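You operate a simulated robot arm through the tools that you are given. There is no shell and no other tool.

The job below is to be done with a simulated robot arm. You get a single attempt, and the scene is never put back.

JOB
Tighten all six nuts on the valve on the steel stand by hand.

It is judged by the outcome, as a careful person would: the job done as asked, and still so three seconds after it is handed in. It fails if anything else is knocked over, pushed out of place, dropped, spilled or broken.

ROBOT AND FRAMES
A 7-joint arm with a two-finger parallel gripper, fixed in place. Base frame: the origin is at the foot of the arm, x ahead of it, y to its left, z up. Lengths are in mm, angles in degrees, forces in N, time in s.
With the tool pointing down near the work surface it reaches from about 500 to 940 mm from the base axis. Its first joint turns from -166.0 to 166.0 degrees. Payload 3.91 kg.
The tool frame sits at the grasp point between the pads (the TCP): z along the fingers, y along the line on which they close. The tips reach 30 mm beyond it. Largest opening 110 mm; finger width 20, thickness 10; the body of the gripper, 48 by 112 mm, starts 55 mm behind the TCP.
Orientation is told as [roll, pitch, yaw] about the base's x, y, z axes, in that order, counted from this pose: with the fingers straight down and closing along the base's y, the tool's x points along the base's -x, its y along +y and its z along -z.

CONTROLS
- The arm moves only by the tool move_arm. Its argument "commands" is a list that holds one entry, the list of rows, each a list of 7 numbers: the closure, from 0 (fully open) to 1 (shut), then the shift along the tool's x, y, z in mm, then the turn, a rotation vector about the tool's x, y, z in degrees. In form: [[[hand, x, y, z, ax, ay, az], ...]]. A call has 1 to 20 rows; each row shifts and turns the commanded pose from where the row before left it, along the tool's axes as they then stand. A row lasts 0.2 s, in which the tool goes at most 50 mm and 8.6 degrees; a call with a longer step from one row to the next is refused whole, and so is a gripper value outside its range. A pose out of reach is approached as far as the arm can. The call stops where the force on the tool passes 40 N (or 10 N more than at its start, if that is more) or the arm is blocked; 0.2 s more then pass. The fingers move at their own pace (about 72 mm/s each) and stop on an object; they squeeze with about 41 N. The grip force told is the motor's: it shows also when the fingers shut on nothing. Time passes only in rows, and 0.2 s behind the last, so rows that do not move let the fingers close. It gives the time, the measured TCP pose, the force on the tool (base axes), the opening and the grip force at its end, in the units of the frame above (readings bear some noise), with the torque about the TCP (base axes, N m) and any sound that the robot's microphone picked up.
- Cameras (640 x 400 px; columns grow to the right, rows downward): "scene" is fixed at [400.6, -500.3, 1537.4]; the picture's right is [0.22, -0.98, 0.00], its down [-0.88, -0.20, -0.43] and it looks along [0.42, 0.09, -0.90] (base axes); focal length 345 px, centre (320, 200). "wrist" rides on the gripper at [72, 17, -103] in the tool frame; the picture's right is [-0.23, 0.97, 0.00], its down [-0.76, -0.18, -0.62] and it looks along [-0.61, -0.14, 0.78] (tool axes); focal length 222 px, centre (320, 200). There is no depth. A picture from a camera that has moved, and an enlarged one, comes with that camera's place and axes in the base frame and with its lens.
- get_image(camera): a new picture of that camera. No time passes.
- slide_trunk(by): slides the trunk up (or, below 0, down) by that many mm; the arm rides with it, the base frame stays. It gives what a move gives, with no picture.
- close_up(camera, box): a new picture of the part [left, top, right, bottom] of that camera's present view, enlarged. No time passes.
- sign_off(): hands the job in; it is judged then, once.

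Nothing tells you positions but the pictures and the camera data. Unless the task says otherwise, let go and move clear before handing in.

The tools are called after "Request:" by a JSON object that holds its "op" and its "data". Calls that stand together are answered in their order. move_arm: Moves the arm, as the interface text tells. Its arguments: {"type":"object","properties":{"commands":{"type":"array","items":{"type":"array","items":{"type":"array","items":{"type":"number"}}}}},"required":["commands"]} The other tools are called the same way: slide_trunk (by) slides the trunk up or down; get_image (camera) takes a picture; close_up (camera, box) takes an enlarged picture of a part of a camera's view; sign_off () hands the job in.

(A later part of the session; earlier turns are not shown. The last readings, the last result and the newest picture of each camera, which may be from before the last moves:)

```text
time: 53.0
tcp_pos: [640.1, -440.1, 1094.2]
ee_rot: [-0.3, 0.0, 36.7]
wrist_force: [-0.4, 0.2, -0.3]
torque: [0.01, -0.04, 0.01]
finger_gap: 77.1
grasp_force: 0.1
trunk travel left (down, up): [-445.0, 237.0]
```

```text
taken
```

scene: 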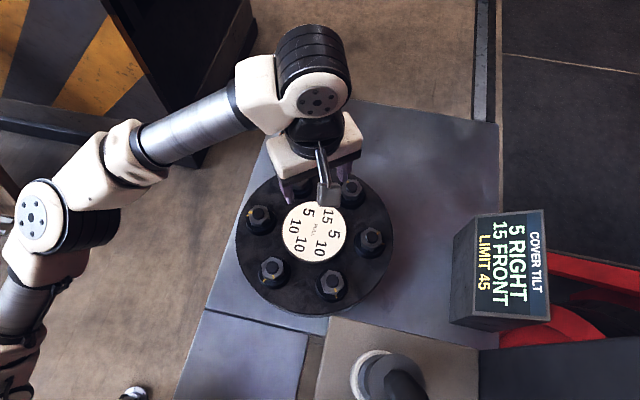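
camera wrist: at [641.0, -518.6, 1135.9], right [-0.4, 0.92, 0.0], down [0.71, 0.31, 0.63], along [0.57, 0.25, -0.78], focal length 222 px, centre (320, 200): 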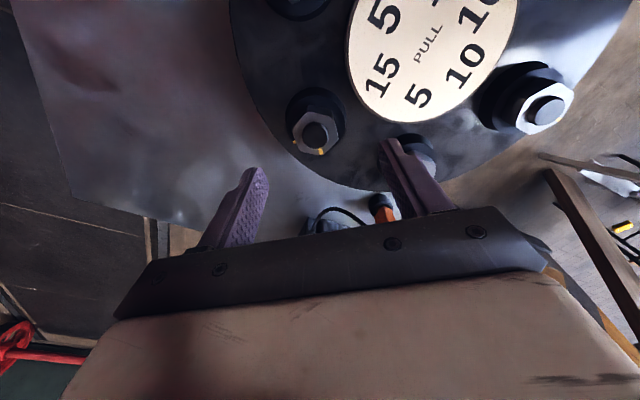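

The tool hit a limit going up too, so the reach depends on height in a way I should test rather than assume. I'll go down and out over B at this trunk height and rehearse the whole turn just above the nut with the hand open.

Request:
{"op": "move_arm", "data": {"commands": [[[0.3, 0, 0, 40, 0, 0, 0], [0.3, 0, 0, 30, 0, 0, 0], [0.3, -12.9, -42, 0, 0, 0, 0], [0.3, -12.9, -42, 0, 0, 0, 0], [0.3, 0, 0, 20, 0, 0, 0], [0.3, 0, 0, 0, 0, 0, 0]]]}}

Request:
{"op": "close_up", "data": {"camera": "wrist", "box": [240, 100, 400, 200]}}

Request:
{"op": "get_image", "data": {"camera": "scene"}}

```text
time: 54.4
tcp_pos: [693.9, -478.9, 1002.6]
ee_rot: [-0.3, -0.2, 36.7]
wrist_force: [-0.1, 0.1, -0.3]
torque: [0.03, 0.01, -0.01]
finger_gap: 77.1
grasp_force: 0.1
out of reach, approached as far as the arm can: row 4
trunk travel left (down, up): [-445.0, 237.0]
```

```text
4.00 times, centred on (320, 150) of wrist
camera zoom: at [625.1, -507.2, 1105.8], right [-0.4, 0.92, 0.0], down [0.71, 0.31, 0.63], along [0.58, 0.25, -0.78], focal length 888 px, centre (320, 400)
```

zoom: 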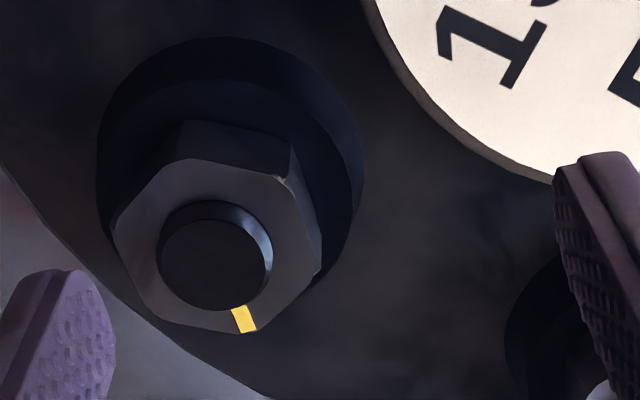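

```text
taken
```

scene: 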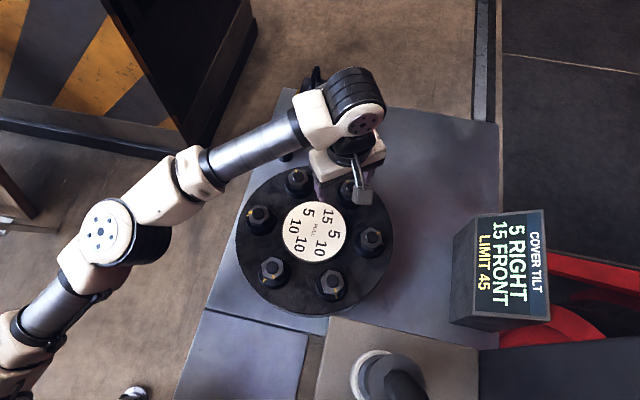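

Lowering the trunk made the reach shorter, so the shoulder sits below the hand and I need the trunk higher instead. I'll raise it 140 mm, then lower the tool and move over B.

Request:
{"op": "slide_trunk", "data": {"by": 140}}

Request:
{"op": "move_arm", "data": {"commands": [[[0.3, 0, 0, 40, 0, 0, 0], [0.3, 0, 0, 40, 0, 0, 0], [0.3, 0, 0, 30, 0, 0, 0], [0.3, 0, 0, 0, 0, 0, 0]]]}}

Request:
{"op": "get_image", "data": {"camera": "scene"}}

```text
time: 56.1
tcp_pos: [693.7, -478.3, 1142.7]
ee_rot: [-0.3, -0.2, 36.7]
wrist_force: [0.2, 0.1, 0.0]
torque: [0.01, -0.01, -0.01]
finger_gap: 77.0
grasp_force: 0.0
trunk travel left (down, up): [-585.0, 97.0]
```

```text
time: 57.1
tcp_pos: [693.8, -478.6, 1030.6]
ee_rot: [-0.2, -0.1, 36.7]
wrist_force: [-0.8, 0.1, -0.4]
torque: [-0.03, 0.02, 0.01]
finger_gap: 77.2
grasp_force: 0.1
trunk travel left (down, up): [-585.0, 97.0]
```

```text
taken
```

scene: 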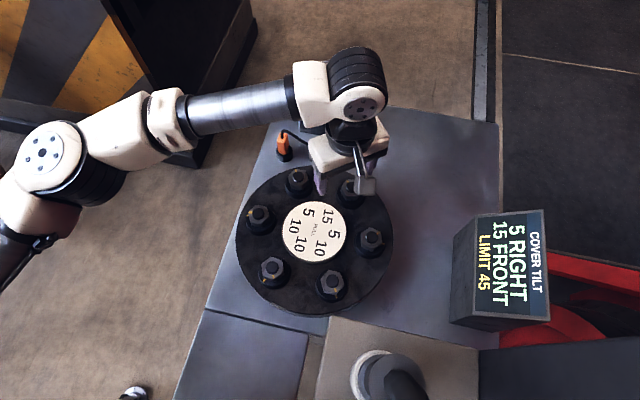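

The arm is less stretched now. I'll move over B and look at its flats.

Request:
{"op": "move_arm", "data": {"commands": [[[0.3, -5.8, -21, 0, 0, 0, 0], [0.3, 0, 0, 15, 0, 0, 0], [0.3, 0, 0, 0, 0, 0, 0]]]}}

Request:
{"op": "close_up", "data": {"camera": "wrist", "box": [240, 100, 400, 200]}}

```text
time: 57.9
tcp_pos: [712.7, -493.7, 1016.2]
ee_rot: [-0.3, 0.0, 36.8]
wrist_force: [0.7, -0.3, 0.3]
torque: [0.0, 0.0, 0.0]
finger_gap: 77.0
grasp_force: 0.1
trunk travel left (down, up): [-585.0, 97.0]
```

```text
4.00 times, centred on (320, 150) of wrist
camera zoom: at [643.8, -522.6, 1119.6], right [-0.4, 0.92, 0.0], down [0.71, 0.31, 0.63], along [0.58, 0.25, -0.78], focal length 888 px, centre (320, 400)
```

zoom: 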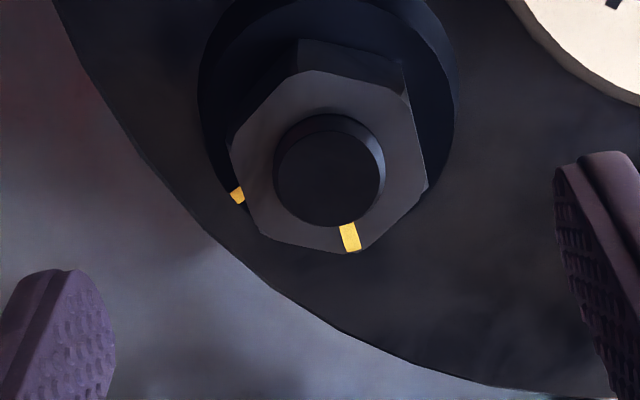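

B's flats are near yaw 39 and its mark needs about 69 degrees. Before gripping I'll rehearse the whole turn in the air to be sure it is within reach.

Request:
{"op": "move_arm", "data": {"commands": [[[0.3, 0, 1.9, 0, 0, 0, 8.3], [0.3, 0, 0, 0, 0, 0, 8.3], [0.3, 0, 0, 0, 0, 0, 8.3], [0.3, 0, 0, 0, 0, 0, 8.3], [0.3, 0, 0, 0, 0, 0, 8.3], [0.3, 0, 0, 0, 0, 0, 8.3], [0.3, 0, 0, 0, 0, 0, 8.3], [0.3, 0, 0, 0, 0, 0, 8.7], [0.3, 0, 0, 0, 0, 0, 0]]]}}

Request:
{"op": "move_arm", "data": {"commands": [[[0.3, 0, 0, 0, 0, 0, -8.6], [0.3, 0, 0, 0, 0, 0, -8.6], [0.3, 0, 0, 0, 0, 0, -8.6], [0.3, 0, 0, 0, 0, 0, -8.6], [0.3, 0, 0, 0, 0, 0, -8.6], [0.3, 0, 0, 0, 0, 0, -8.6], [0.3, 0, 0, 0, 0, 0, -8.6], [0.3, 0, 0, 0, 0, 0, -8.6], [0.4, 0, 0, 12, 0, 0, 0], [0.4, 0, 0, 0, 0, 0, 0]]]}}

Request:
{"op": "close_up", "data": {"camera": "wrist", "box": [240, 100, 400, 200]}}

```text
refused: row 8 steps farther than a row can; nothing moved
```

```text
time: 60.1
tcp_pos: [712.4, -491.9, 1005.4]
ee_rot: [-0.2, 0.1, 105.5]
wrist_force: [-0.2, -0.6, -0.8]
torque: [0.01, 0.04, 0.03]
finger_gap: 65.9
grasp_force: 0.1
trunk travel left (down, up): [-585.0, 97.0]
```

```text
4.00 times, centred on (320, 150) of wrist
camera zoom: at [714.8, -565.1, 1109.9], right [-1.0, -0.04, 0.0], down [-0.04, 0.78, 0.62], along [-0.02, 0.62, -0.78], focal length 888 px, centre (320, 400)
```

zoom: 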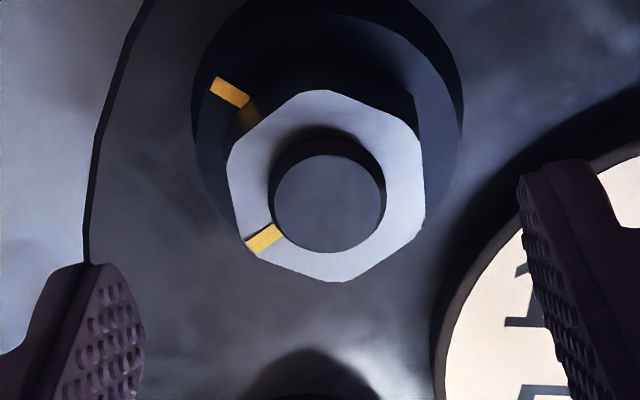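

My rehearsal row was a hair too long and was refused, so the return half ran alone and took the tool to yaw 105, touching nothing. That turns out useful: B's flats can equally be gripped at yaw 99 and finished at yaw 30, which I've just seen is reachable, so I'll set that and lower.

Request:
{"op": "move_arm", "data": {"commands": [[[0.4, 0, 1.5, 8, 0, 0, 6.4], [0.4, 0, 0, 12, 0, 0, 0], [0.4, 0, 0, 12, 0, 0, 0], [0.4, 0, 0, 5.5, 0, 0, 0], [0.4, 0, 0, 0, 0, 0, 0]]]}}

Request:
{"op": "close_up", "data": {"camera": "wrist", "box": [220, 100, 420, 225]}}

```text
time: 61.3
tcp_pos: [709.7, -493.8, 969.2]
ee_rot: [-0.2, 0.1, 99.1]
wrist_force: [-0.5, -0.3, 0.2]
torque: [0.0, 0.01, 0.01]
finger_gap: 66.2
grasp_force: 0.0
trunk travel left (down, up): [-585.0, 97.0]
```

```text
3.20 times, centred on (320, 162) of wrist
camera zoom: at [704.5, -566.1, 1071.8], right [-1.0, 0.07, -0.01], down [0.05, 0.78, 0.62], along [0.05, 0.62, -0.78], focal length 711 px, centre (320, 320)
```

zoom: 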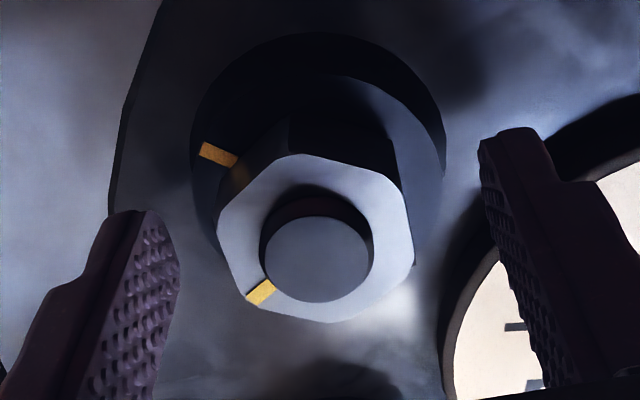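

B is centred within about a millimetre. I'll correct that and close.

Request:
{"op": "move_arm", "data": {"commands": [[[0.5, -1.0, -0.6, 1, 0, 0, 0], [0.7, 0, 0, 0, 0, 0, 0], [1, 0, 0, 0, 0, 0, 0], [1, 0, 0, 0, 0, 0, 0], [1, 0, 0, 0, 0, 0, 0]]]}}

Request:
{"op": "close_up", "data": {"camera": "wrist", "box": [220, 100, 420, 225]}}

```text
time: 62.5
tcp_pos: [709.9, -491.4, 968.7]
ee_rot: [-0.2, 0.2, 99.1]
wrist_force: [0.4, -0.7, -0.5]
torque: [-0.03, 0.06, 0.0]
finger_gap: 35.6
grasp_force: 44.7
trunk travel left (down, up): [-585.0, 97.0]
```

```text
3.20 times, centred on (320, 162) of wrist
camera zoom: at [705.0, -564.9, 1071.5], right [-1.0, 0.07, -0.01], down [0.05, 0.78, 0.62], along [0.05, 0.62, -0.78], focal length 711 px, centre (320, 320)
```

zoom: 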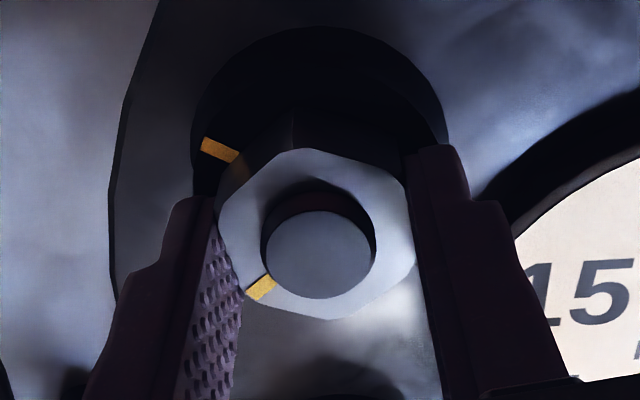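

B is held squarely with no side force. I'll turn it clockwise in stretches of 20 degrees at first.

Request:
{"op": "move_arm", "data": {"commands": [[[1, 0, 0, 0, 0, 0, 4], [1, 0, 0, 0, 0, 0, 4], [1, 0, 0, 0, 0, 0, 4], [1, 0, 0, 0, 0, 0, 4], [1, 0, 0, 0, 0, 0, 4], [1, 0, 0, 0, 0, 0, 0]]]}}

Request:
{"op": "close_up", "data": {"camera": "scene", "box": [440, 200, 560, 340]}}

```text
time: 63.9
tcp_pos: [710.4, -489.8, 967.3]
ee_rot: [-0.4, 0.2, 79.1]
wrist_force: [17.8, -8.6, 12.1]
torque: [-0.62, -0.12, 0.02]
finger_gap: 35.5
grasp_force: 45.5
trunk travel left (down, up): [-585.0, 97.0]
```

```text
2.86 times, centred on (500, 270) of scene
camera zoom: at [400.6, -500.3, 1537.4], right [0.22, -0.98, 0.0], down [-0.88, -0.2, -0.43], along [0.42, 0.09, -0.9], focal length 987 px, centre (-194, 0)
```

zoom: 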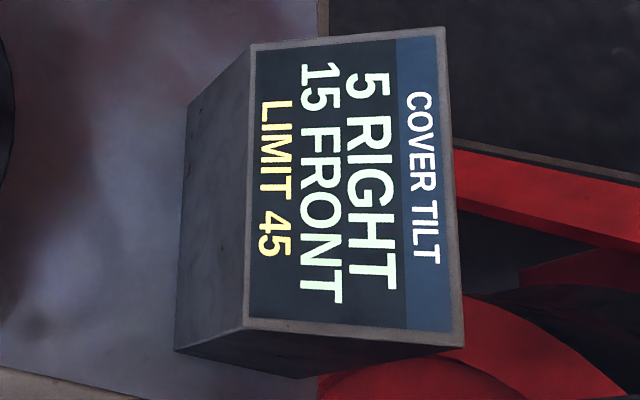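

Turning freely, with some side load that I'll ease before the next 16 degrees.

Request:
{"op": "move_arm", "data": {"commands": [[[1, 0.2, -1.0, -0.3, 0, 0, 0], [1, 0, 0, 0, 0, 0, 4], [1, 0, 0, 0, 0, 0, 4], [1, 0, 0, 0, 0, 0, 4], [1, 0, 0, 0, 0, 0, 4], [1, 0, 0, 0, 0, 0, 0]]]}}

Request:
{"op": "close_up", "data": {"camera": "scene", "box": [440, 200, 560, 340]}}

```text
time: 65.3
tcp_pos: [710.9, -491.7, 967.7]
ee_rot: [-0.3, 0.0, 63.1]
wrist_force: [7.0, -6.9, 4.4]
torque: [-0.95, 0.6, 0.0]
finger_gap: 35.7
grasp_force: 45.3
trunk travel left (down, up): [-585.0, 97.0]
```

```text
2.86 times, centred on (500, 270) of scene
camera zoom: at [400.6, -500.3, 1537.4], right [0.22, -0.98, 0.0], down [-0.88, -0.2, -0.43], along [0.42, 0.09, -0.9], focal length 987 px, centre (-194, 0)
```

zoom: 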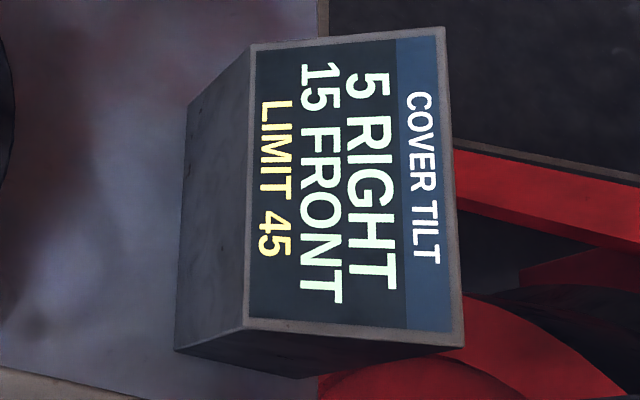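

36 degrees turned, about 33 to go, and the pull should start soon. I'll continue 8 degrees at a time.

Request:
{"op": "move_arm", "data": {"commands": [[[1, 0, 0, 0, 0, 0, 4], [1, 0, 0, 0, 0, 0, 4], [1, 0, 0, 0, 0, 0, 0]]]}}

Request:
{"op": "close_up", "data": {"camera": "scene", "box": [440, 200, 560, 340]}}

```text
time: 66.1
tcp_pos: [710.6, -492.2, 967.9]
ee_rot: [-0.3, 0.0, 55.0]
wrist_force: [6.8, -4.7, 2.4]
torque: [-0.7, 0.59, -0.02]
finger_gap: 35.3
grasp_force: 45.0
trunk travel left (down, up): [-585.0, 97.0]
```

```text
2.86 times, centred on (500, 270) of scene
camera zoom: at [400.6, -500.3, 1537.4], right [0.22, -0.98, 0.0], down [-0.88, -0.2, -0.43], along [0.42, 0.09, -0.9], focal length 987 px, centre (-194, 0)
```

zoom: 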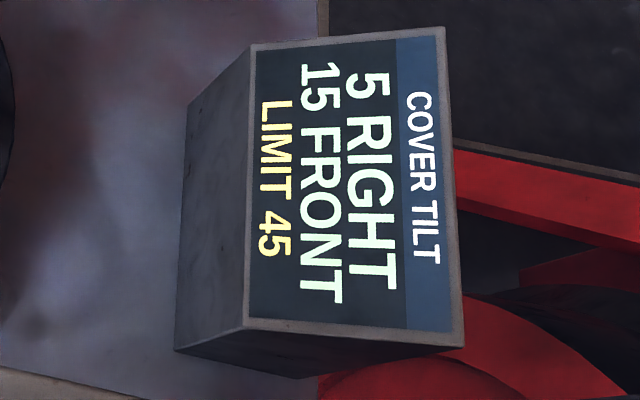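

Request:
{"op": "move_arm", "data": {"commands": [[[1, 0, 0, 0, 0, 0, 4], [1, 0, 0, 0, 0, 0, 4], [1, 0, 0, 0, 0, 0, 0]]]}}

Request:
{"op": "close_up", "data": {"camera": "scene", "box": [440, 200, 560, 340]}}

```text
time: 66.9
tcp_pos: [711.9, -491.3, 967.5]
ee_rot: [-0.3, -0.1, 47.0]
wrist_force: [-2.3, 1.3, -6.1]
torque: [-0.23, 0.31, -0.03]
finger_gap: 35.5
grasp_force: 44.5
trunk travel left (down, up): [-585.0, 97.0]
```

```text
2.86 times, centred on (500, 270) of scene
camera zoom: at [400.6, -500.3, 1537.4], right [0.22, -0.98, 0.0], down [-0.88, -0.2, -0.43], along [0.42, 0.09, -0.9], focal length 987 px, centre (-194, 0)
```

zoom: 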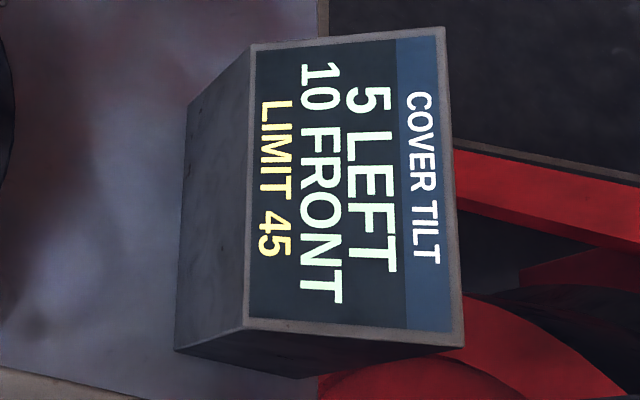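

The display reads "5 LEFT, 10 FRONT": B is about half pulled, as the label predicts. 17 degrees remain; I'll go on.

Request:
{"op": "move_arm", "data": {"commands": [[[1, 0, 0, 0.2, 0, 0, 4], [1, 0, 0, 0, 0, 0, 4], [1, 0, 0, 0, 0, 0, 0]]]}}

Request:
{"op": "close_up", "data": {"camera": "scene", "box": [440, 200, 560, 340]}}

```text
time: 67.7
tcp_pos: [710.7, -492.5, 966.8]
ee_rot: [-0.2, -0.1, 39.1]
wrist_force: [-3.1, 2.7, -4.6]
torque: [0.12, 0.2, -0.04]
finger_gap: 35.4
grasp_force: 45.2
trunk travel left (down, up): [-585.0, 97.0]
```

```text
2.86 times, centred on (500, 270) of scene
camera zoom: at [400.6, -500.3, 1537.4], right [0.22, -0.98, 0.0], down [-0.88, -0.2, -0.43], along [0.42, 0.09, -0.9], focal length 987 px, centre (-194, 0)
```

zoom: 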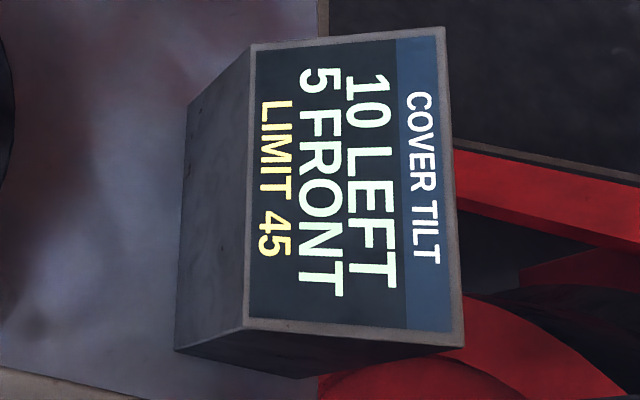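

"10 LEFT, 5 FRONT" with 9 degrees to go; I'll finish at yaw 30.

Request:
{"op": "move_arm", "data": {"commands": [[[1, 0, 0, 0, 0, 0, 4], [1, 0, 0, 0, 0, 0, 3], [1, 0, 0, 0, 0, 0, 2.1], [1, 0, 0, 0, 0, 0, 0]]]}}

Request:
{"op": "close_up", "data": {"camera": "scene", "box": [440, 200, 560, 340]}}

```text
time: 68.7
tcp_pos: [712.2, -493.0, 967.1]
ee_rot: [-0.4, -0.1, 29.9]
wrist_force: [1.6, -0.7, 1.8]
torque: [-0.02, 0.46, 0.03]
finger_gap: 35.4
grasp_force: 45.2
trunk travel left (down, up): [-585.0, 97.0]
```

```text
2.86 times, centred on (500, 270) of scene
camera zoom: at [400.6, -500.3, 1537.4], right [0.22, -0.98, 0.0], down [-0.88, -0.2, -0.43], along [0.42, 0.09, -0.9], focal length 987 px, centre (-194, 0)
```

zoom: 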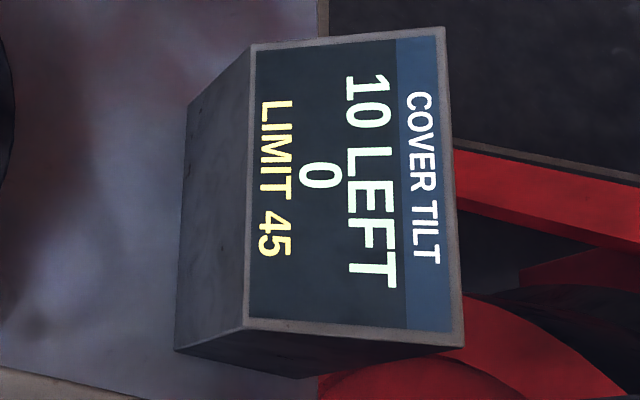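

"10 LEFT, 0", exactly as expected with B fully in. I'll let go, rise, and check B's marks.

Request:
{"op": "move_arm", "data": {"commands": [[[0.6, 0, 0, 0, 0, 0, 0], [0.3, 0, 0, 0, 0, 0, 0], [0.3, 0, 0, -15, 0, 0, 0], [0.3, 0, 0, -25, 0, 0, 0], [0.3, 0, 0, -25, 0, 0, 0], [0.3, 0, 0, 0, 0, 0, 0]]]}}

Request:
{"op": "close_up", "data": {"camera": "wrist", "box": [240, 80, 400, 180]}}

Request:
{"op": "close_up", "data": {"camera": "scene", "box": [230, 150, 400, 320]}}

```text
time: 70.1
tcp_pos: [709.3, -492.0, 1032.7]
ee_rot: [-0.4, -0.2, 30.2]
wrist_force: [-0.9, 0.4, 0.8]
torque: [0.01, -0.01, 0.0]
finger_gap: 77.5
grasp_force: 0.1
trunk travel left (down, up): [-585.0, 97.0]
```

```text
4.00 times, centred on (320, 130) of wrist
camera zoom: at [638.0, -511.8, 1136.5], right [-0.29, 0.96, 0.0], down [0.75, 0.23, 0.63], along [0.6, 0.18, -0.78], focal length 888 px, centre (320, 480)
```

zoom: 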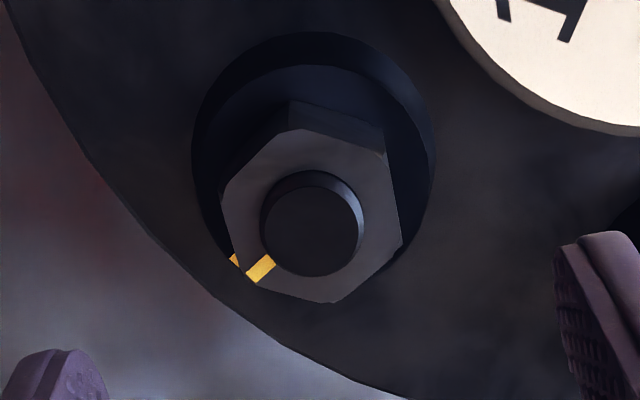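

```text
2.35 times, centred on (315, 235) of scene
camera zoom: at [400.6, -500.3, 1537.4], right [0.22, -0.98, 0.0], down [-0.88, -0.2, -0.43], along [0.42, 0.09, -0.9], focal length 812 px, centre (332, 118)
```

zoom: 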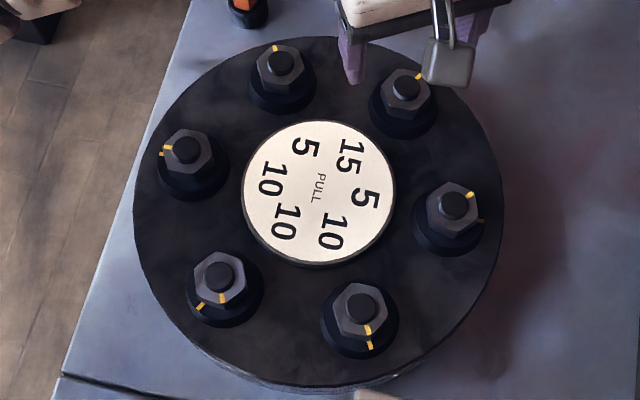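

B's marks sit just as D's did when aligned, so B is done at "10 LEFT, 0". Next is C (pull 5, at the back); I'll move over and look.

Request:
{"op": "move_arm", "data": {"commands": [[[0.3, 34.6, -0.3, 0, 0, 0, 0], [0.3, 34.6, -0.3, 0, 0, 0, 0], [0.3, 34.6, -0.3, 0, 0, 0, 0], [0.3, 0, 0, 10, 0, 0, 6], [0.3, 0, 0, 8, 0, 0, 6], [0.3, 0, 0, 0, 0, 0, 0]]]}}

Request:
{"op": "get_image", "data": {"camera": "wrist"}}

Request:
{"op": "close_up", "data": {"camera": "wrist", "box": [240, 100, 400, 200]}}

Request:
{"op": "get_image", "data": {"camera": "scene"}}

```text
time: 71.5
tcp_pos: [619.7, -545.6, 1014.1]
ee_rot: [-0.3, -0.2, 17.8]
wrist_force: [-0.4, -0.3, -0.1]
torque: [0.01, 0.03, -0.03]
finger_gap: 77.0
grasp_force: 0.1
trunk travel left (down, up): [-585.0, 97.0]
```

```text
taken
camera wrist: at [546.0, -550.0, 1118.0], right [-0.08, 1.0, 0.0], down [0.78, 0.07, 0.63], along [0.63, 0.05, -0.78], focal length 222 px, centre (320, 200)
```

wrist: 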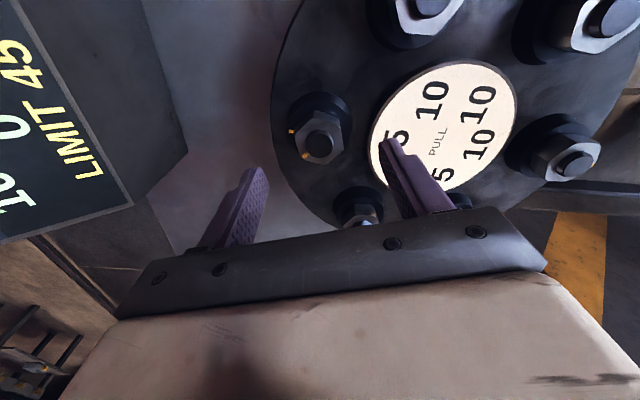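

```text
4.00 times, centred on (320, 150) of wrist
camera zoom: at [546.0, -550.0, 1118.0], right [-0.08, 1.0, 0.0], down [0.78, 0.07, 0.63], along [0.63, 0.05, -0.78], focal length 888 px, centre (320, 400)
```

zoom: 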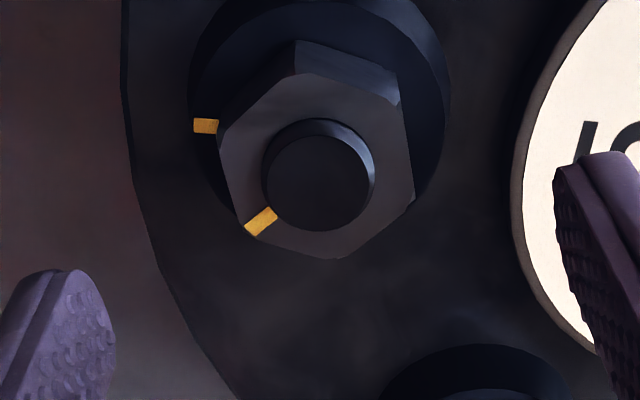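

```text
taken
```

scene: 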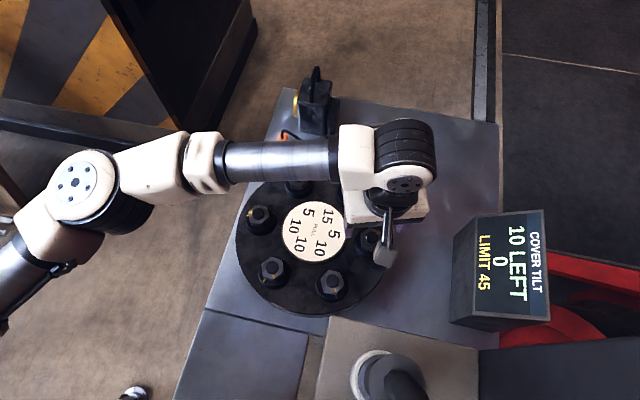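

C's flats are at about yaw 15, and its mark needs about 46 degrees. I'll align, centre and lower.

Request:
{"op": "move_arm", "data": {"commands": [[[0.4, 0.5, 0.1, 10, 0, 0, 2.4], [0.4, 0, 0, 14, 0, 0, 0], [0.4, 0, 0, 14, 0, 0, 0], [0.4, 0, 0, 8.5, 0, 0, 0], [0.4, 0, 0, 0, 0, 0, 0]]]}}

Request:
{"op": "close_up", "data": {"camera": "wrist", "box": [220, 100, 420, 225]}}

```text
time: 72.7
tcp_pos: [621.3, -545.1, 967.9]
ee_rot: [-0.3, -0.2, 15.6]
wrist_force: [-0.1, -0.4, 0.3]
torque: [0.01, 0.01, 0.02]
finger_gap: 65.9
grasp_force: 0.0
trunk travel left (down, up): [-585.0, 97.0]
```

```text
3.20 times, centred on (320, 162) of wrist
camera zoom: at [546.6, -547.5, 1071.4], right [-0.04, 1.0, 0.0], down [0.78, 0.04, 0.63], along [0.63, 0.02, -0.78], focal length 711 px, centre (320, 320)
```

zoom: 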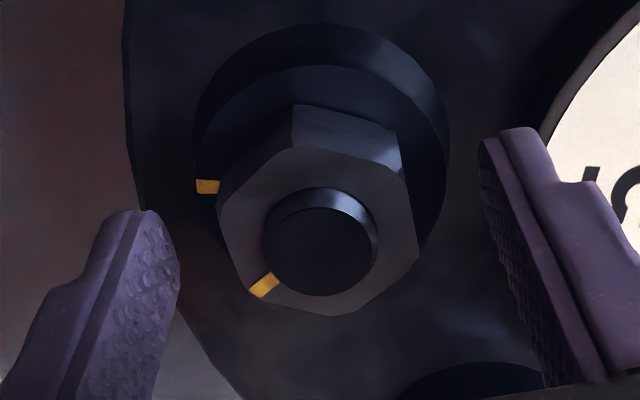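

C is centred. I'll close on it.

Request:
{"op": "move_arm", "data": {"commands": [[[0.5, 0, 0.2, 0.4, 0, 0, 0], [0.7, 0, 0, 0, 0, 0, 0], [1, 0, 0, 0, 0, 0, 0], [1, 0, 0, 0, 0, 0, 0], [1, 0, 0, 0, 0, 0, 0]]]}}

Request:
{"op": "close_up", "data": {"camera": "wrist", "box": [220, 100, 420, 225]}}

```text
time: 73.9
tcp_pos: [620.8, -544.4, 968.4]
ee_rot: [-0.2, -0.2, 15.6]
wrist_force: [-1.5, 3.3, -1.1]
torque: [0.18, 0.03, -0.01]
finger_gap: 35.3
grasp_force: 44.9
trunk travel left (down, up): [-585.0, 97.0]
```

```text
3.20 times, centred on (320, 162) of wrist
camera zoom: at [546.7, -547.2, 1071.5], right [-0.04, 1.0, 0.0], down [0.78, 0.04, 0.63], along [0.63, 0.02, -0.78], focal length 711 px, centre (320, 320)
```

zoom: 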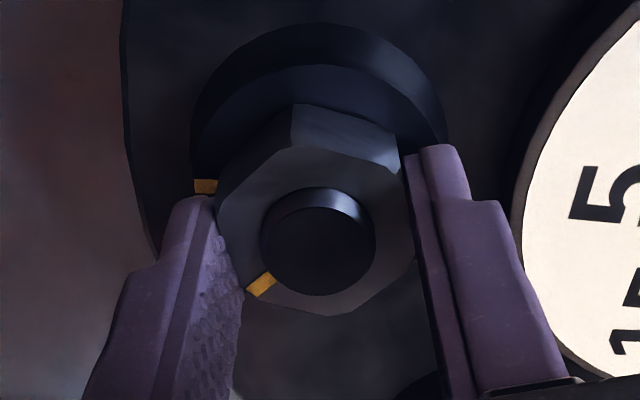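

C is gripped with little side force. I'll turn it the first 16 degrees.

Request:
{"op": "move_arm", "data": {"commands": [[[1, 0, 0, 0, 0, 0, 4], [1, 0, 0, 0, 0, 0, 4], [1, 0, 0, 0, 0, 0, 4], [1, 0, 0, 0, 0, 0, 4], [1, 0, 0, 0, 0, 0, 0]]]}}

Request:
{"op": "close_up", "data": {"camera": "scene", "box": [440, 200, 560, 340]}}

```text
time: 75.1
tcp_pos: [620.4, -544.7, 967.3]
ee_rot: [-0.4, -0.4, -0.5]
wrist_force: [11.3, -19.9, 8.9]
torque: [-0.69, 0.41, 0.01]
finger_gap: 35.6
grasp_force: 45.2
trunk travel left (down, up): [-585.0, 97.0]
```

```text
2.86 times, centred on (500, 270) of scene
camera zoom: at [400.6, -500.3, 1537.4], right [0.22, -0.98, 0.0], down [-0.88, -0.2, -0.43], along [0.42, 0.09, -0.9], focal length 987 px, centre (-194, 0)
```

zoom: 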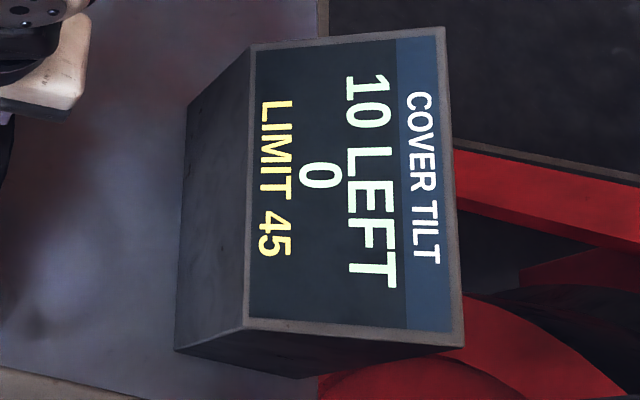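

Side load is up to 23 N; I'll ease about 1 mm and go another 8 degrees.

Request:
{"op": "move_arm", "data": {"commands": [[[1, -0.6, -1.0, -0.3, 0, 0, 0], [1, 0, 0, 0, 0, 0, 4], [1, 0, 0, 0, 0, 0, 4], [1, 0, 0, 0, 0, 0, 0]]]}}

Request:
{"op": "close_up", "data": {"camera": "scene", "box": [440, 200, 560, 340]}}

```text
time: 76.1
tcp_pos: [621.4, -545.4, 968.5]
ee_rot: [0.1, -0.3, -8.6]
wrist_force: [-2.9, -2.6, 5.8]
torque: [0.19, -0.55, 0.04]
finger_gap: 35.6
grasp_force: 44.9
trunk travel left (down, up): [-585.0, 97.0]
```

```text
2.86 times, centred on (500, 270) of scene
camera zoom: at [400.6, -500.3, 1537.4], right [0.22, -0.98, 0.0], down [-0.88, -0.2, -0.43], along [0.42, 0.09, -0.9], focal length 987 px, centre (-194, 0)
```

zoom: 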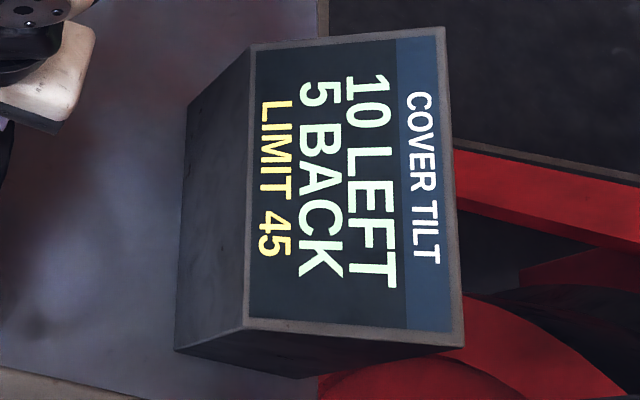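

C is starting to pull: "10 LEFT, 5 BACK", with about 21 degrees left. I'll go on 8 degrees.

Request:
{"op": "move_arm", "data": {"commands": [[[1, 0, 0, 0, 0, 0, 4], [1, 0, 0, 0, 0, 0, 4], [1, 0, 0, 0, 0, 0, 0]]]}}

Request:
{"op": "close_up", "data": {"camera": "scene", "box": [440, 200, 560, 340]}}

```text
time: 76.9
tcp_pos: [622.0, -545.2, 966.8]
ee_rot: [-0.1, -0.3, -16.6]
wrist_force: [-9.1, 0.4, 0.6]
torque: [-0.03, 0.19, 0.0]
finger_gap: 35.7
grasp_force: 45.3
trunk travel left (down, up): [-585.0, 97.0]
```

```text
2.86 times, centred on (500, 270) of scene
camera zoom: at [400.6, -500.3, 1537.4], right [0.22, -0.98, 0.0], down [-0.88, -0.2, -0.43], along [0.42, 0.09, -0.9], focal length 987 px, centre (-194, 0)
```

zoom: 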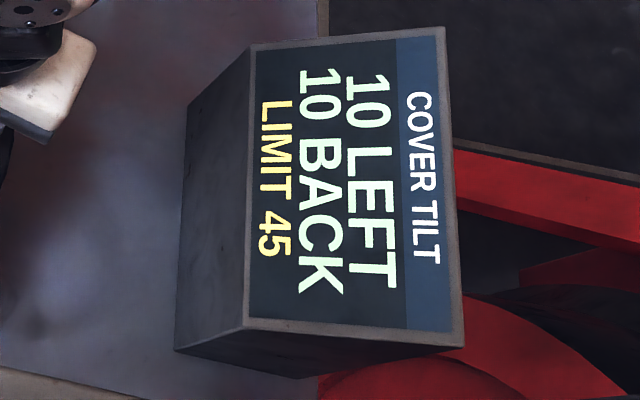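

"10 LEFT, 10 BACK" is C's full effect; 13 degrees remain to bring its marks together.

Request:
{"op": "move_arm", "data": {"commands": [[[1, 0.4, 0, 0, 0, 0, 4], [1, 0, 0, 0, 0, 0, 4], [1, 0, 0, 0, 0, 0, 0]]]}}

Request:
{"op": "close_up", "data": {"camera": "scene", "box": [440, 200, 560, 340]}}

```text
time: 77.7
tcp_pos: [621.9, -546.7, 967.2]
ee_rot: [-0.2, -0.4, -24.5]
wrist_force: [-2.7, -4.5, 3.2]
torque: [0.15, 1.02, 0.03]
finger_gap: 35.7
grasp_force: 45.2
trunk travel left (down, up): [-585.0, 97.0]
```

```text
2.86 times, centred on (500, 270) of scene
camera zoom: at [400.6, -500.3, 1537.4], right [0.22, -0.98, 0.0], down [-0.88, -0.2, -0.43], along [0.42, 0.09, -0.9], focal length 987 px, centre (-194, 0)
```

zoom: 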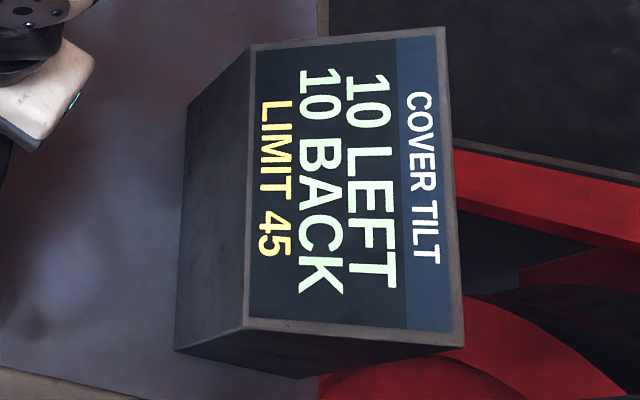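

The last 5.5 degrees on C now, then I'll let go and rise.

Request:
{"op": "move_arm", "data": {"commands": [[[1, 0, 0, 0, 0, 0, 3], [1, 0, 0, 0, 0, 0, 2.5], [1, 0, 0, 0, 0, 0, 0], [0.6, 0, 0, 0, 0, 0, 0], [0.3, 0, 0, 0, 0, 0, 0], [0.3, 0, 0, -15, 0, 0, 0], [0.3, 0, 0, -25, 0, 0, 0], [0.3, 0, 0, -25, 0, 0, 0], [0.3, 0, 0, 0, 0, 0, 0]]]}}

Request:
{"op": "close_up", "data": {"camera": "wrist", "box": [240, 80, 400, 180]}}

Request:
{"op": "get_image", "data": {"camera": "scene"}}

```text
time: 79.7
tcp_pos: [621.3, -545.9, 1032.3]
ee_rot: [-0.1, -0.4, -30.0]
wrist_force: [-0.4, -1.0, 0.1]
torque: [0.0, 0.01, -0.01]
finger_gap: 76.9
grasp_force: 0.1
trunk travel left (down, up): [-585.0, 97.0]
```

```text
4.00 times, centred on (320, 130) of wrist
camera zoom: at [565.6, -493.5, 1134.5], right [0.68, 0.73, 0.0], down [0.57, -0.53, 0.63], along [0.46, -0.43, -0.78], focal length 888 px, centre (320, 480)
```

zoom: 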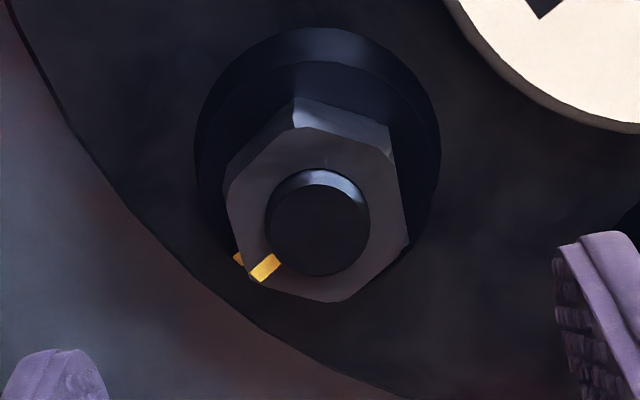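

```text
taken
```

scene: 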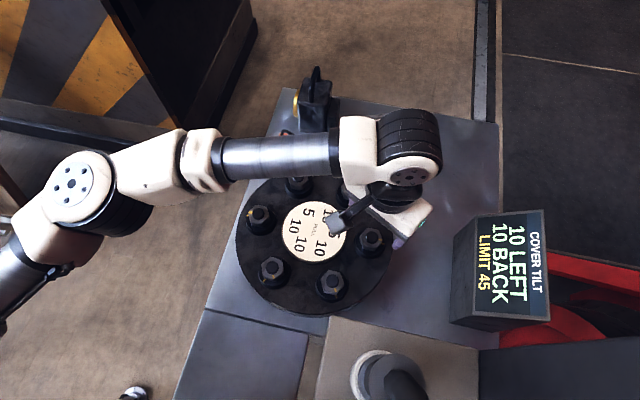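

C's marks are in line and the display shows "10 LEFT, 10 BACK". The last nut is E (pull 10, front right), which should bring it back to 0 / 0; I'll move over to it.

Request:
{"op": "move_arm", "data": {"commands": [[[0.3, 39.7, 22.8, 0, 0, 0, 0], [0.3, 39.7, 22.8, 0, 0, 0, 0], [0.3, 39.7, 22.8, 0, 0, 0, 0], [0.3, 39.7, 22.8, 0, 0, 0, 0], [0.3, 0, 0, 0, 0, 0, 0]]]}}

Request:
{"op": "get_image", "data": {"camera": "scene"}}

```text
time: 80.9
tcp_pos: [525.9, -389.3, 1032.3]
ee_rot: [0.0, -0.2, -29.9]
wrist_force: [0.2, -0.5, -0.4]
torque: [0.01, -0.02, -0.01]
finger_gap: 76.8
grasp_force: 0.1
trunk travel left (down, up): [-585.0, 97.0]
```

```text
taken
```

scene: 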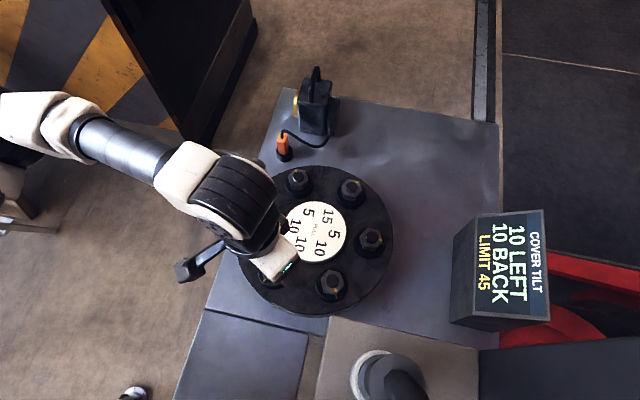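

The way is clear. I'll turn the tool to about yaw 22 over E and look.

Request:
{"op": "move_arm", "data": {"commands": [[[0.3, 0, 0, 0, 0, 0, -7.5], [0.3, 0, 0, 0, 0, 0, -7.5], [0.3, 0, 0, 0, 0, 0, -7.5], [0.3, 0, 0, 0, 0, 0, -7.5], [0.3, 0, 0, 0, 0, 0, -7.5], [0.3, 0, 0, 0, 0, 0, -7.5], [0.3, 0, 0, 0, 0, 0, -7.5], [0.3, 0, 0, 18, 0, 0, 0], [0.3, 0, 0, 0, 0, 0, 0]]]}}

Request:
{"op": "get_image", "data": {"camera": "wrist"}}

Request:
{"op": "close_up", "data": {"camera": "wrist", "box": [240, 100, 400, 200]}}

Request:
{"op": "get_image", "data": {"camera": "scene"}}

```text
time: 82.9
tcp_pos: [529.4, -386.7, 1014.0]
ee_rot: [-0.3, -0.2, 22.7]
wrist_force: [-0.3, -0.7, 0.1]
torque: [-0.06, 0.02, -0.02]
finger_gap: 76.9
grasp_force: 0.1
trunk travel left (down, up): [-585.0, 97.0]
```

```text
taken
camera wrist: at [456.0, -397.3, 1117.3], right [-0.17, 0.99, 0.0], down [0.77, 0.13, 0.63], along [0.62, 0.1, -0.78], focal length 222 px, centre (320, 200)
```

wrist: 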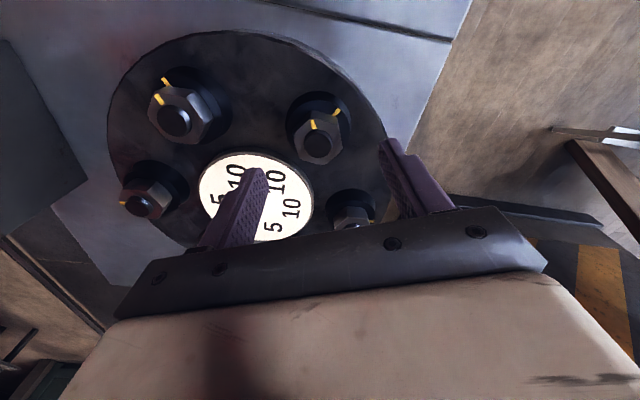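

```text
4.00 times, centred on (320, 150) of wrist
camera zoom: at [456.0, -397.3, 1117.3], right [-0.17, 0.99, 0.0], down [0.77, 0.13, 0.63], along [0.62, 0.1, -0.78], focal length 888 px, centre (320, 400)
```

zoom: 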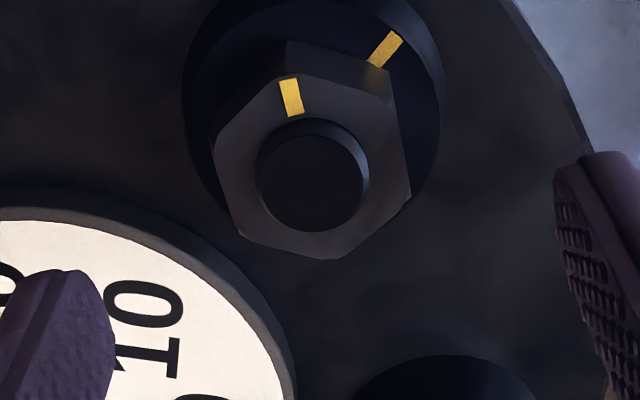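

```text
taken
```

scene: 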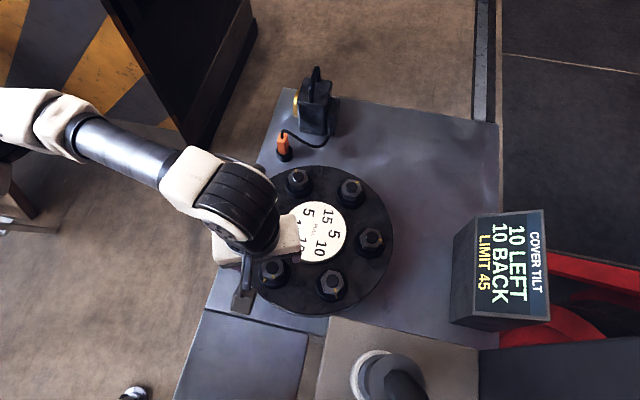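

E's flats line up with the tool at yaw 22.7, leaving about 53 degrees to its seat mark. I'll centre and lower.

Request:
{"op": "move_arm", "data": {"commands": [[[0.4, 0.5, -1.0, 10, 0, 0, 0], [0.4, 0, 0, 14, 0, 0, 0], [0.4, 0, 0, 14, 0, 0, 0], [0.4, 0, 0, 8.5, 0, 0, 0], [0.4, 0, 0, 0, 0, 0, 0]]]}}

Request:
{"op": "close_up", "data": {"camera": "wrist", "box": [220, 100, 420, 225]}}

```text
time: 84.1
tcp_pos: [529.4, -387.1, 966.8]
ee_rot: [-0.3, -0.3, 22.7]
wrist_force: [-0.1, -0.2, 1.1]
torque: [0.0, -0.01, 0.02]
finger_gap: 65.9
grasp_force: 0.1
trunk travel left (down, up): [-585.0, 97.0]
```

```text
3.20 times, centred on (320, 162) of wrist
camera zoom: at [455.1, -398.1, 1070.3], right [-0.16, 0.99, 0.0], down [0.77, 0.13, 0.63], along [0.62, 0.1, -0.78], focal length 711 px, centre (320, 320)
```

zoom: 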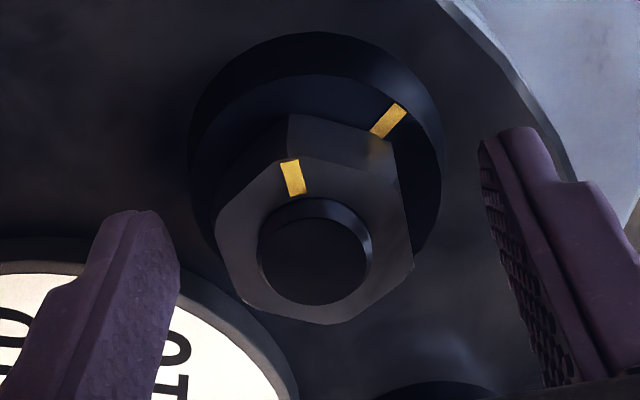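

E is about 2 mm off along the finger width and 1 mm across; I'll correct and close.

Request:
{"op": "move_arm", "data": {"commands": [[[0.4, -2.0, -1.0, 0, 0, 0, 0], [0.6, 0, 0, 0, 0, 0, 0], [1, 0, 0, 0, 0, 0, 0], [1, 0, 0, 0, 0, 0, 0], [1, 0, 0, 0, 0, 0, 0]]]}}

Request:
{"op": "close_up", "data": {"camera": "wrist", "box": [220, 100, 420, 225]}}

```text
time: 85.3
tcp_pos: [531.6, -386.6, 967.7]
ee_rot: [-0.2, -0.2, 22.6]
wrist_force: [-2.1, 8.2, -1.5]
torque: [0.48, -0.07, -0.05]
finger_gap: 35.7
grasp_force: 44.7
trunk travel left (down, up): [-585.0, 97.0]
```

```text
3.20 times, centred on (320, 162) of wrist
camera zoom: at [458.0, -398.0, 1070.5], right [-0.16, 0.99, 0.0], down [0.77, 0.13, 0.63], along [0.62, 0.1, -0.78], focal length 711 px, centre (320, 320)
```

zoom: 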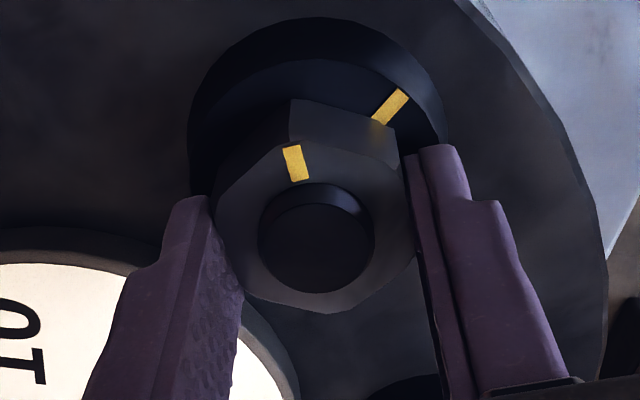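

E is gripped; I'll ease the 8 N side load and turn the first 16 degrees.

Request:
{"op": "move_arm", "data": {"commands": [[[1, 0.3, 0.4, 0, 0, 0, 4], [1, 0, 0, 0, 0, 0, 4], [1, 0, 0, 0, 0, 0, 4], [1, 0, 0, 0, 0, 0, 4], [1, 0, 0, 0, 0, 0, 0]]]}}

Request:
{"op": "close_up", "data": {"camera": "scene", "box": [440, 200, 560, 340]}}

```text
time: 86.5
tcp_pos: [531.7, -387.0, 967.7]
ee_rot: [-0.2, -0.2, 6.6]
wrist_force: [5.3, 8.6, -8.1]
torque: [0.34, 0.24, -0.06]
finger_gap: 35.4
grasp_force: 45.0
trunk travel left (down, up): [-585.0, 97.0]
```

```text
2.86 times, centred on (500, 270) of scene
camera zoom: at [400.6, -500.3, 1537.4], right [0.22, -0.98, 0.0], down [-0.88, -0.2, -0.43], along [0.42, 0.09, -0.9], focal length 987 px, centre (-194, 0)
```

zoom: 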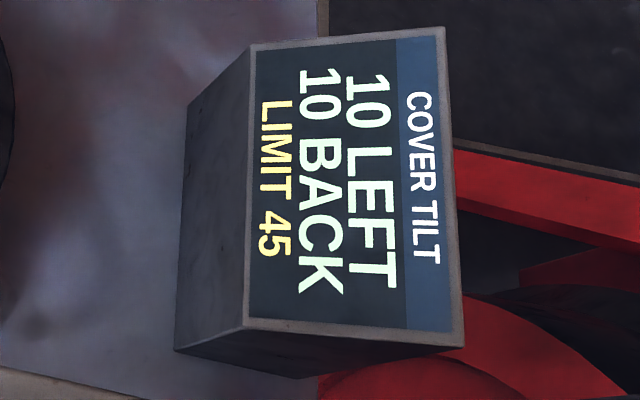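

Turning freely with modest forces. Another 12 degrees.

Request:
{"op": "move_arm", "data": {"commands": [[[1, -0.2, 0.4, 0.2, 0, 0, 4], [1, 0, 0, 0, 0, 0, 4], [1, 0, 0, 0, 0, 0, 4], [1, 0, 0, 0, 0, 0, 0]]]}}

Request:
{"op": "close_up", "data": {"camera": "scene", "box": [440, 200, 560, 340]}}

```text
time: 87.5
tcp_pos: [532.3, -387.7, 968.1]
ee_rot: [-0.3, -0.3, -5.4]
wrist_force: [4.3, 7.2, -2.9]
torque: [0.17, 0.64, -0.02]
finger_gap: 35.2
grasp_force: 44.6
trunk travel left (down, up): [-585.0, 97.0]
```

```text
2.86 times, centred on (500, 270) of scene
camera zoom: at [400.6, -500.3, 1537.4], right [0.22, -0.98, 0.0], down [-0.88, -0.2, -0.43], along [0.42, 0.09, -0.9], focal length 987 px, centre (-194, 0)
```

zoom: 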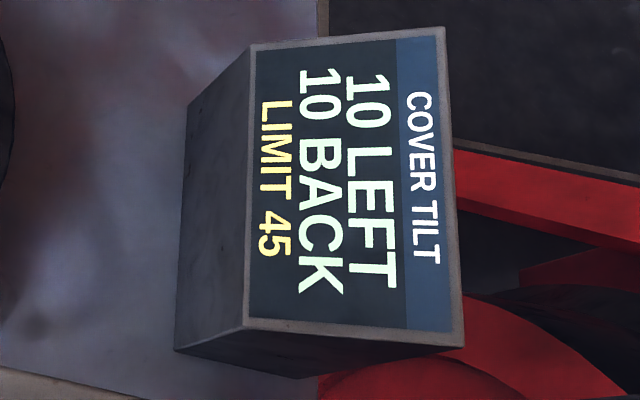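

28 degrees turned, 24.6 to go. I'll take 8 more.

Request:
{"op": "move_arm", "data": {"commands": [[[1, 0, 0, 0, 0, 0, 4], [1, 0, 0, 0, 0, 0, 4], [1, 0, 0, 0, 0, 0, 0]]]}}

Request:
{"op": "close_up", "data": {"camera": "scene", "box": [440, 200, 560, 340]}}

```text
time: 88.3
tcp_pos: [532.6, -388.0, 966.4]
ee_rot: [-0.1, -0.4, -13.4]
wrist_force: [9.3, 1.9, -3.6]
torque: [0.01, 0.45, -0.01]
finger_gap: 35.3
grasp_force: 45.0
trunk travel left (down, up): [-585.0, 97.0]
```

```text
2.86 times, centred on (500, 270) of scene
camera zoom: at [400.6, -500.3, 1537.4], right [0.22, -0.98, 0.0], down [-0.88, -0.2, -0.43], along [0.42, 0.09, -0.9], focal length 987 px, centre (-194, 0)
```

zoom: 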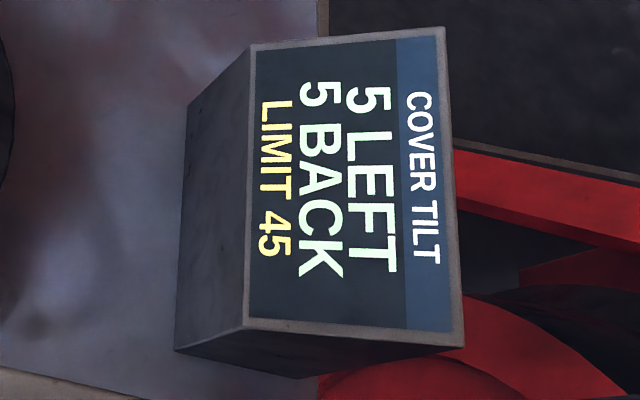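

E is halfway in: "5 LEFT, 5 BACK". 16.6 degrees remain.

Request:
{"op": "move_arm", "data": {"commands": [[[1, -0.4, 0, 0, 0, 0, 4], [1, 0, 0, 0, 0, 0, 4], [1, 0, 0, 0, 0, 0, 0]]]}}

Request:
{"op": "close_up", "data": {"camera": "scene", "box": [440, 200, 560, 340]}}

```text
time: 89.1
tcp_pos: [531.6, -388.5, 966.8]
ee_rot: [-0.1, -0.4, -21.4]
wrist_force: [11.9, -4.9, 4.0]
torque: [-0.02, 0.16, 0.01]
finger_gap: 35.5
grasp_force: 45.3
trunk travel left (down, up): [-585.0, 97.0]
```

```text
2.86 times, centred on (500, 270) of scene
camera zoom: at [400.6, -500.3, 1537.4], right [0.22, -0.98, 0.0], down [-0.88, -0.2, -0.43], along [0.42, 0.09, -0.9], focal length 987 px, centre (-194, 0)
```

zoom: 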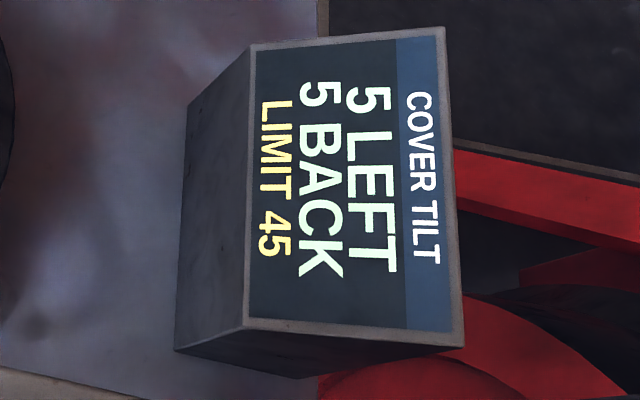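

8.6 degrees remain; I'll ease the side load and finish at yaw -30.

Request:
{"op": "move_arm", "data": {"commands": [[[1, -0.6, 0, 0, 0, 0, 4], [1, 0, 0, 0, 0, 0, 3], [1, 0, 0, 0, 0, 0, 1.6], [1, 0, 0, 0, 0, 0, 0]]]}}

Request:
{"op": "close_up", "data": {"camera": "scene", "box": [440, 200, 560, 340]}}

```text
time: 90.1
tcp_pos: [530.8, -389.1, 966.9]
ee_rot: [0.0, -0.2, -30.2]
wrist_force: [9.4, -7.4, 4.2]
torque: [-0.47, -0.67, 0.0]
finger_gap: 35.7
grasp_force: 44.9
trunk travel left (down, up): [-585.0, 97.0]
```

```text
2.86 times, centred on (500, 270) of scene
camera zoom: at [400.6, -500.3, 1537.4], right [0.22, -0.98, 0.0], down [-0.88, -0.2, -0.43], along [0.42, 0.09, -0.9], focal length 987 px, centre (-194, 0)
```

zoom: 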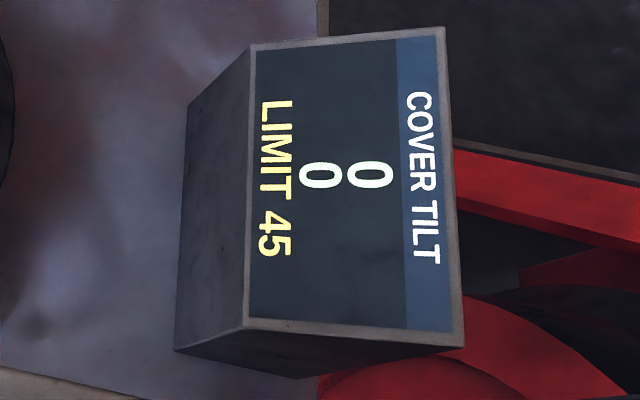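

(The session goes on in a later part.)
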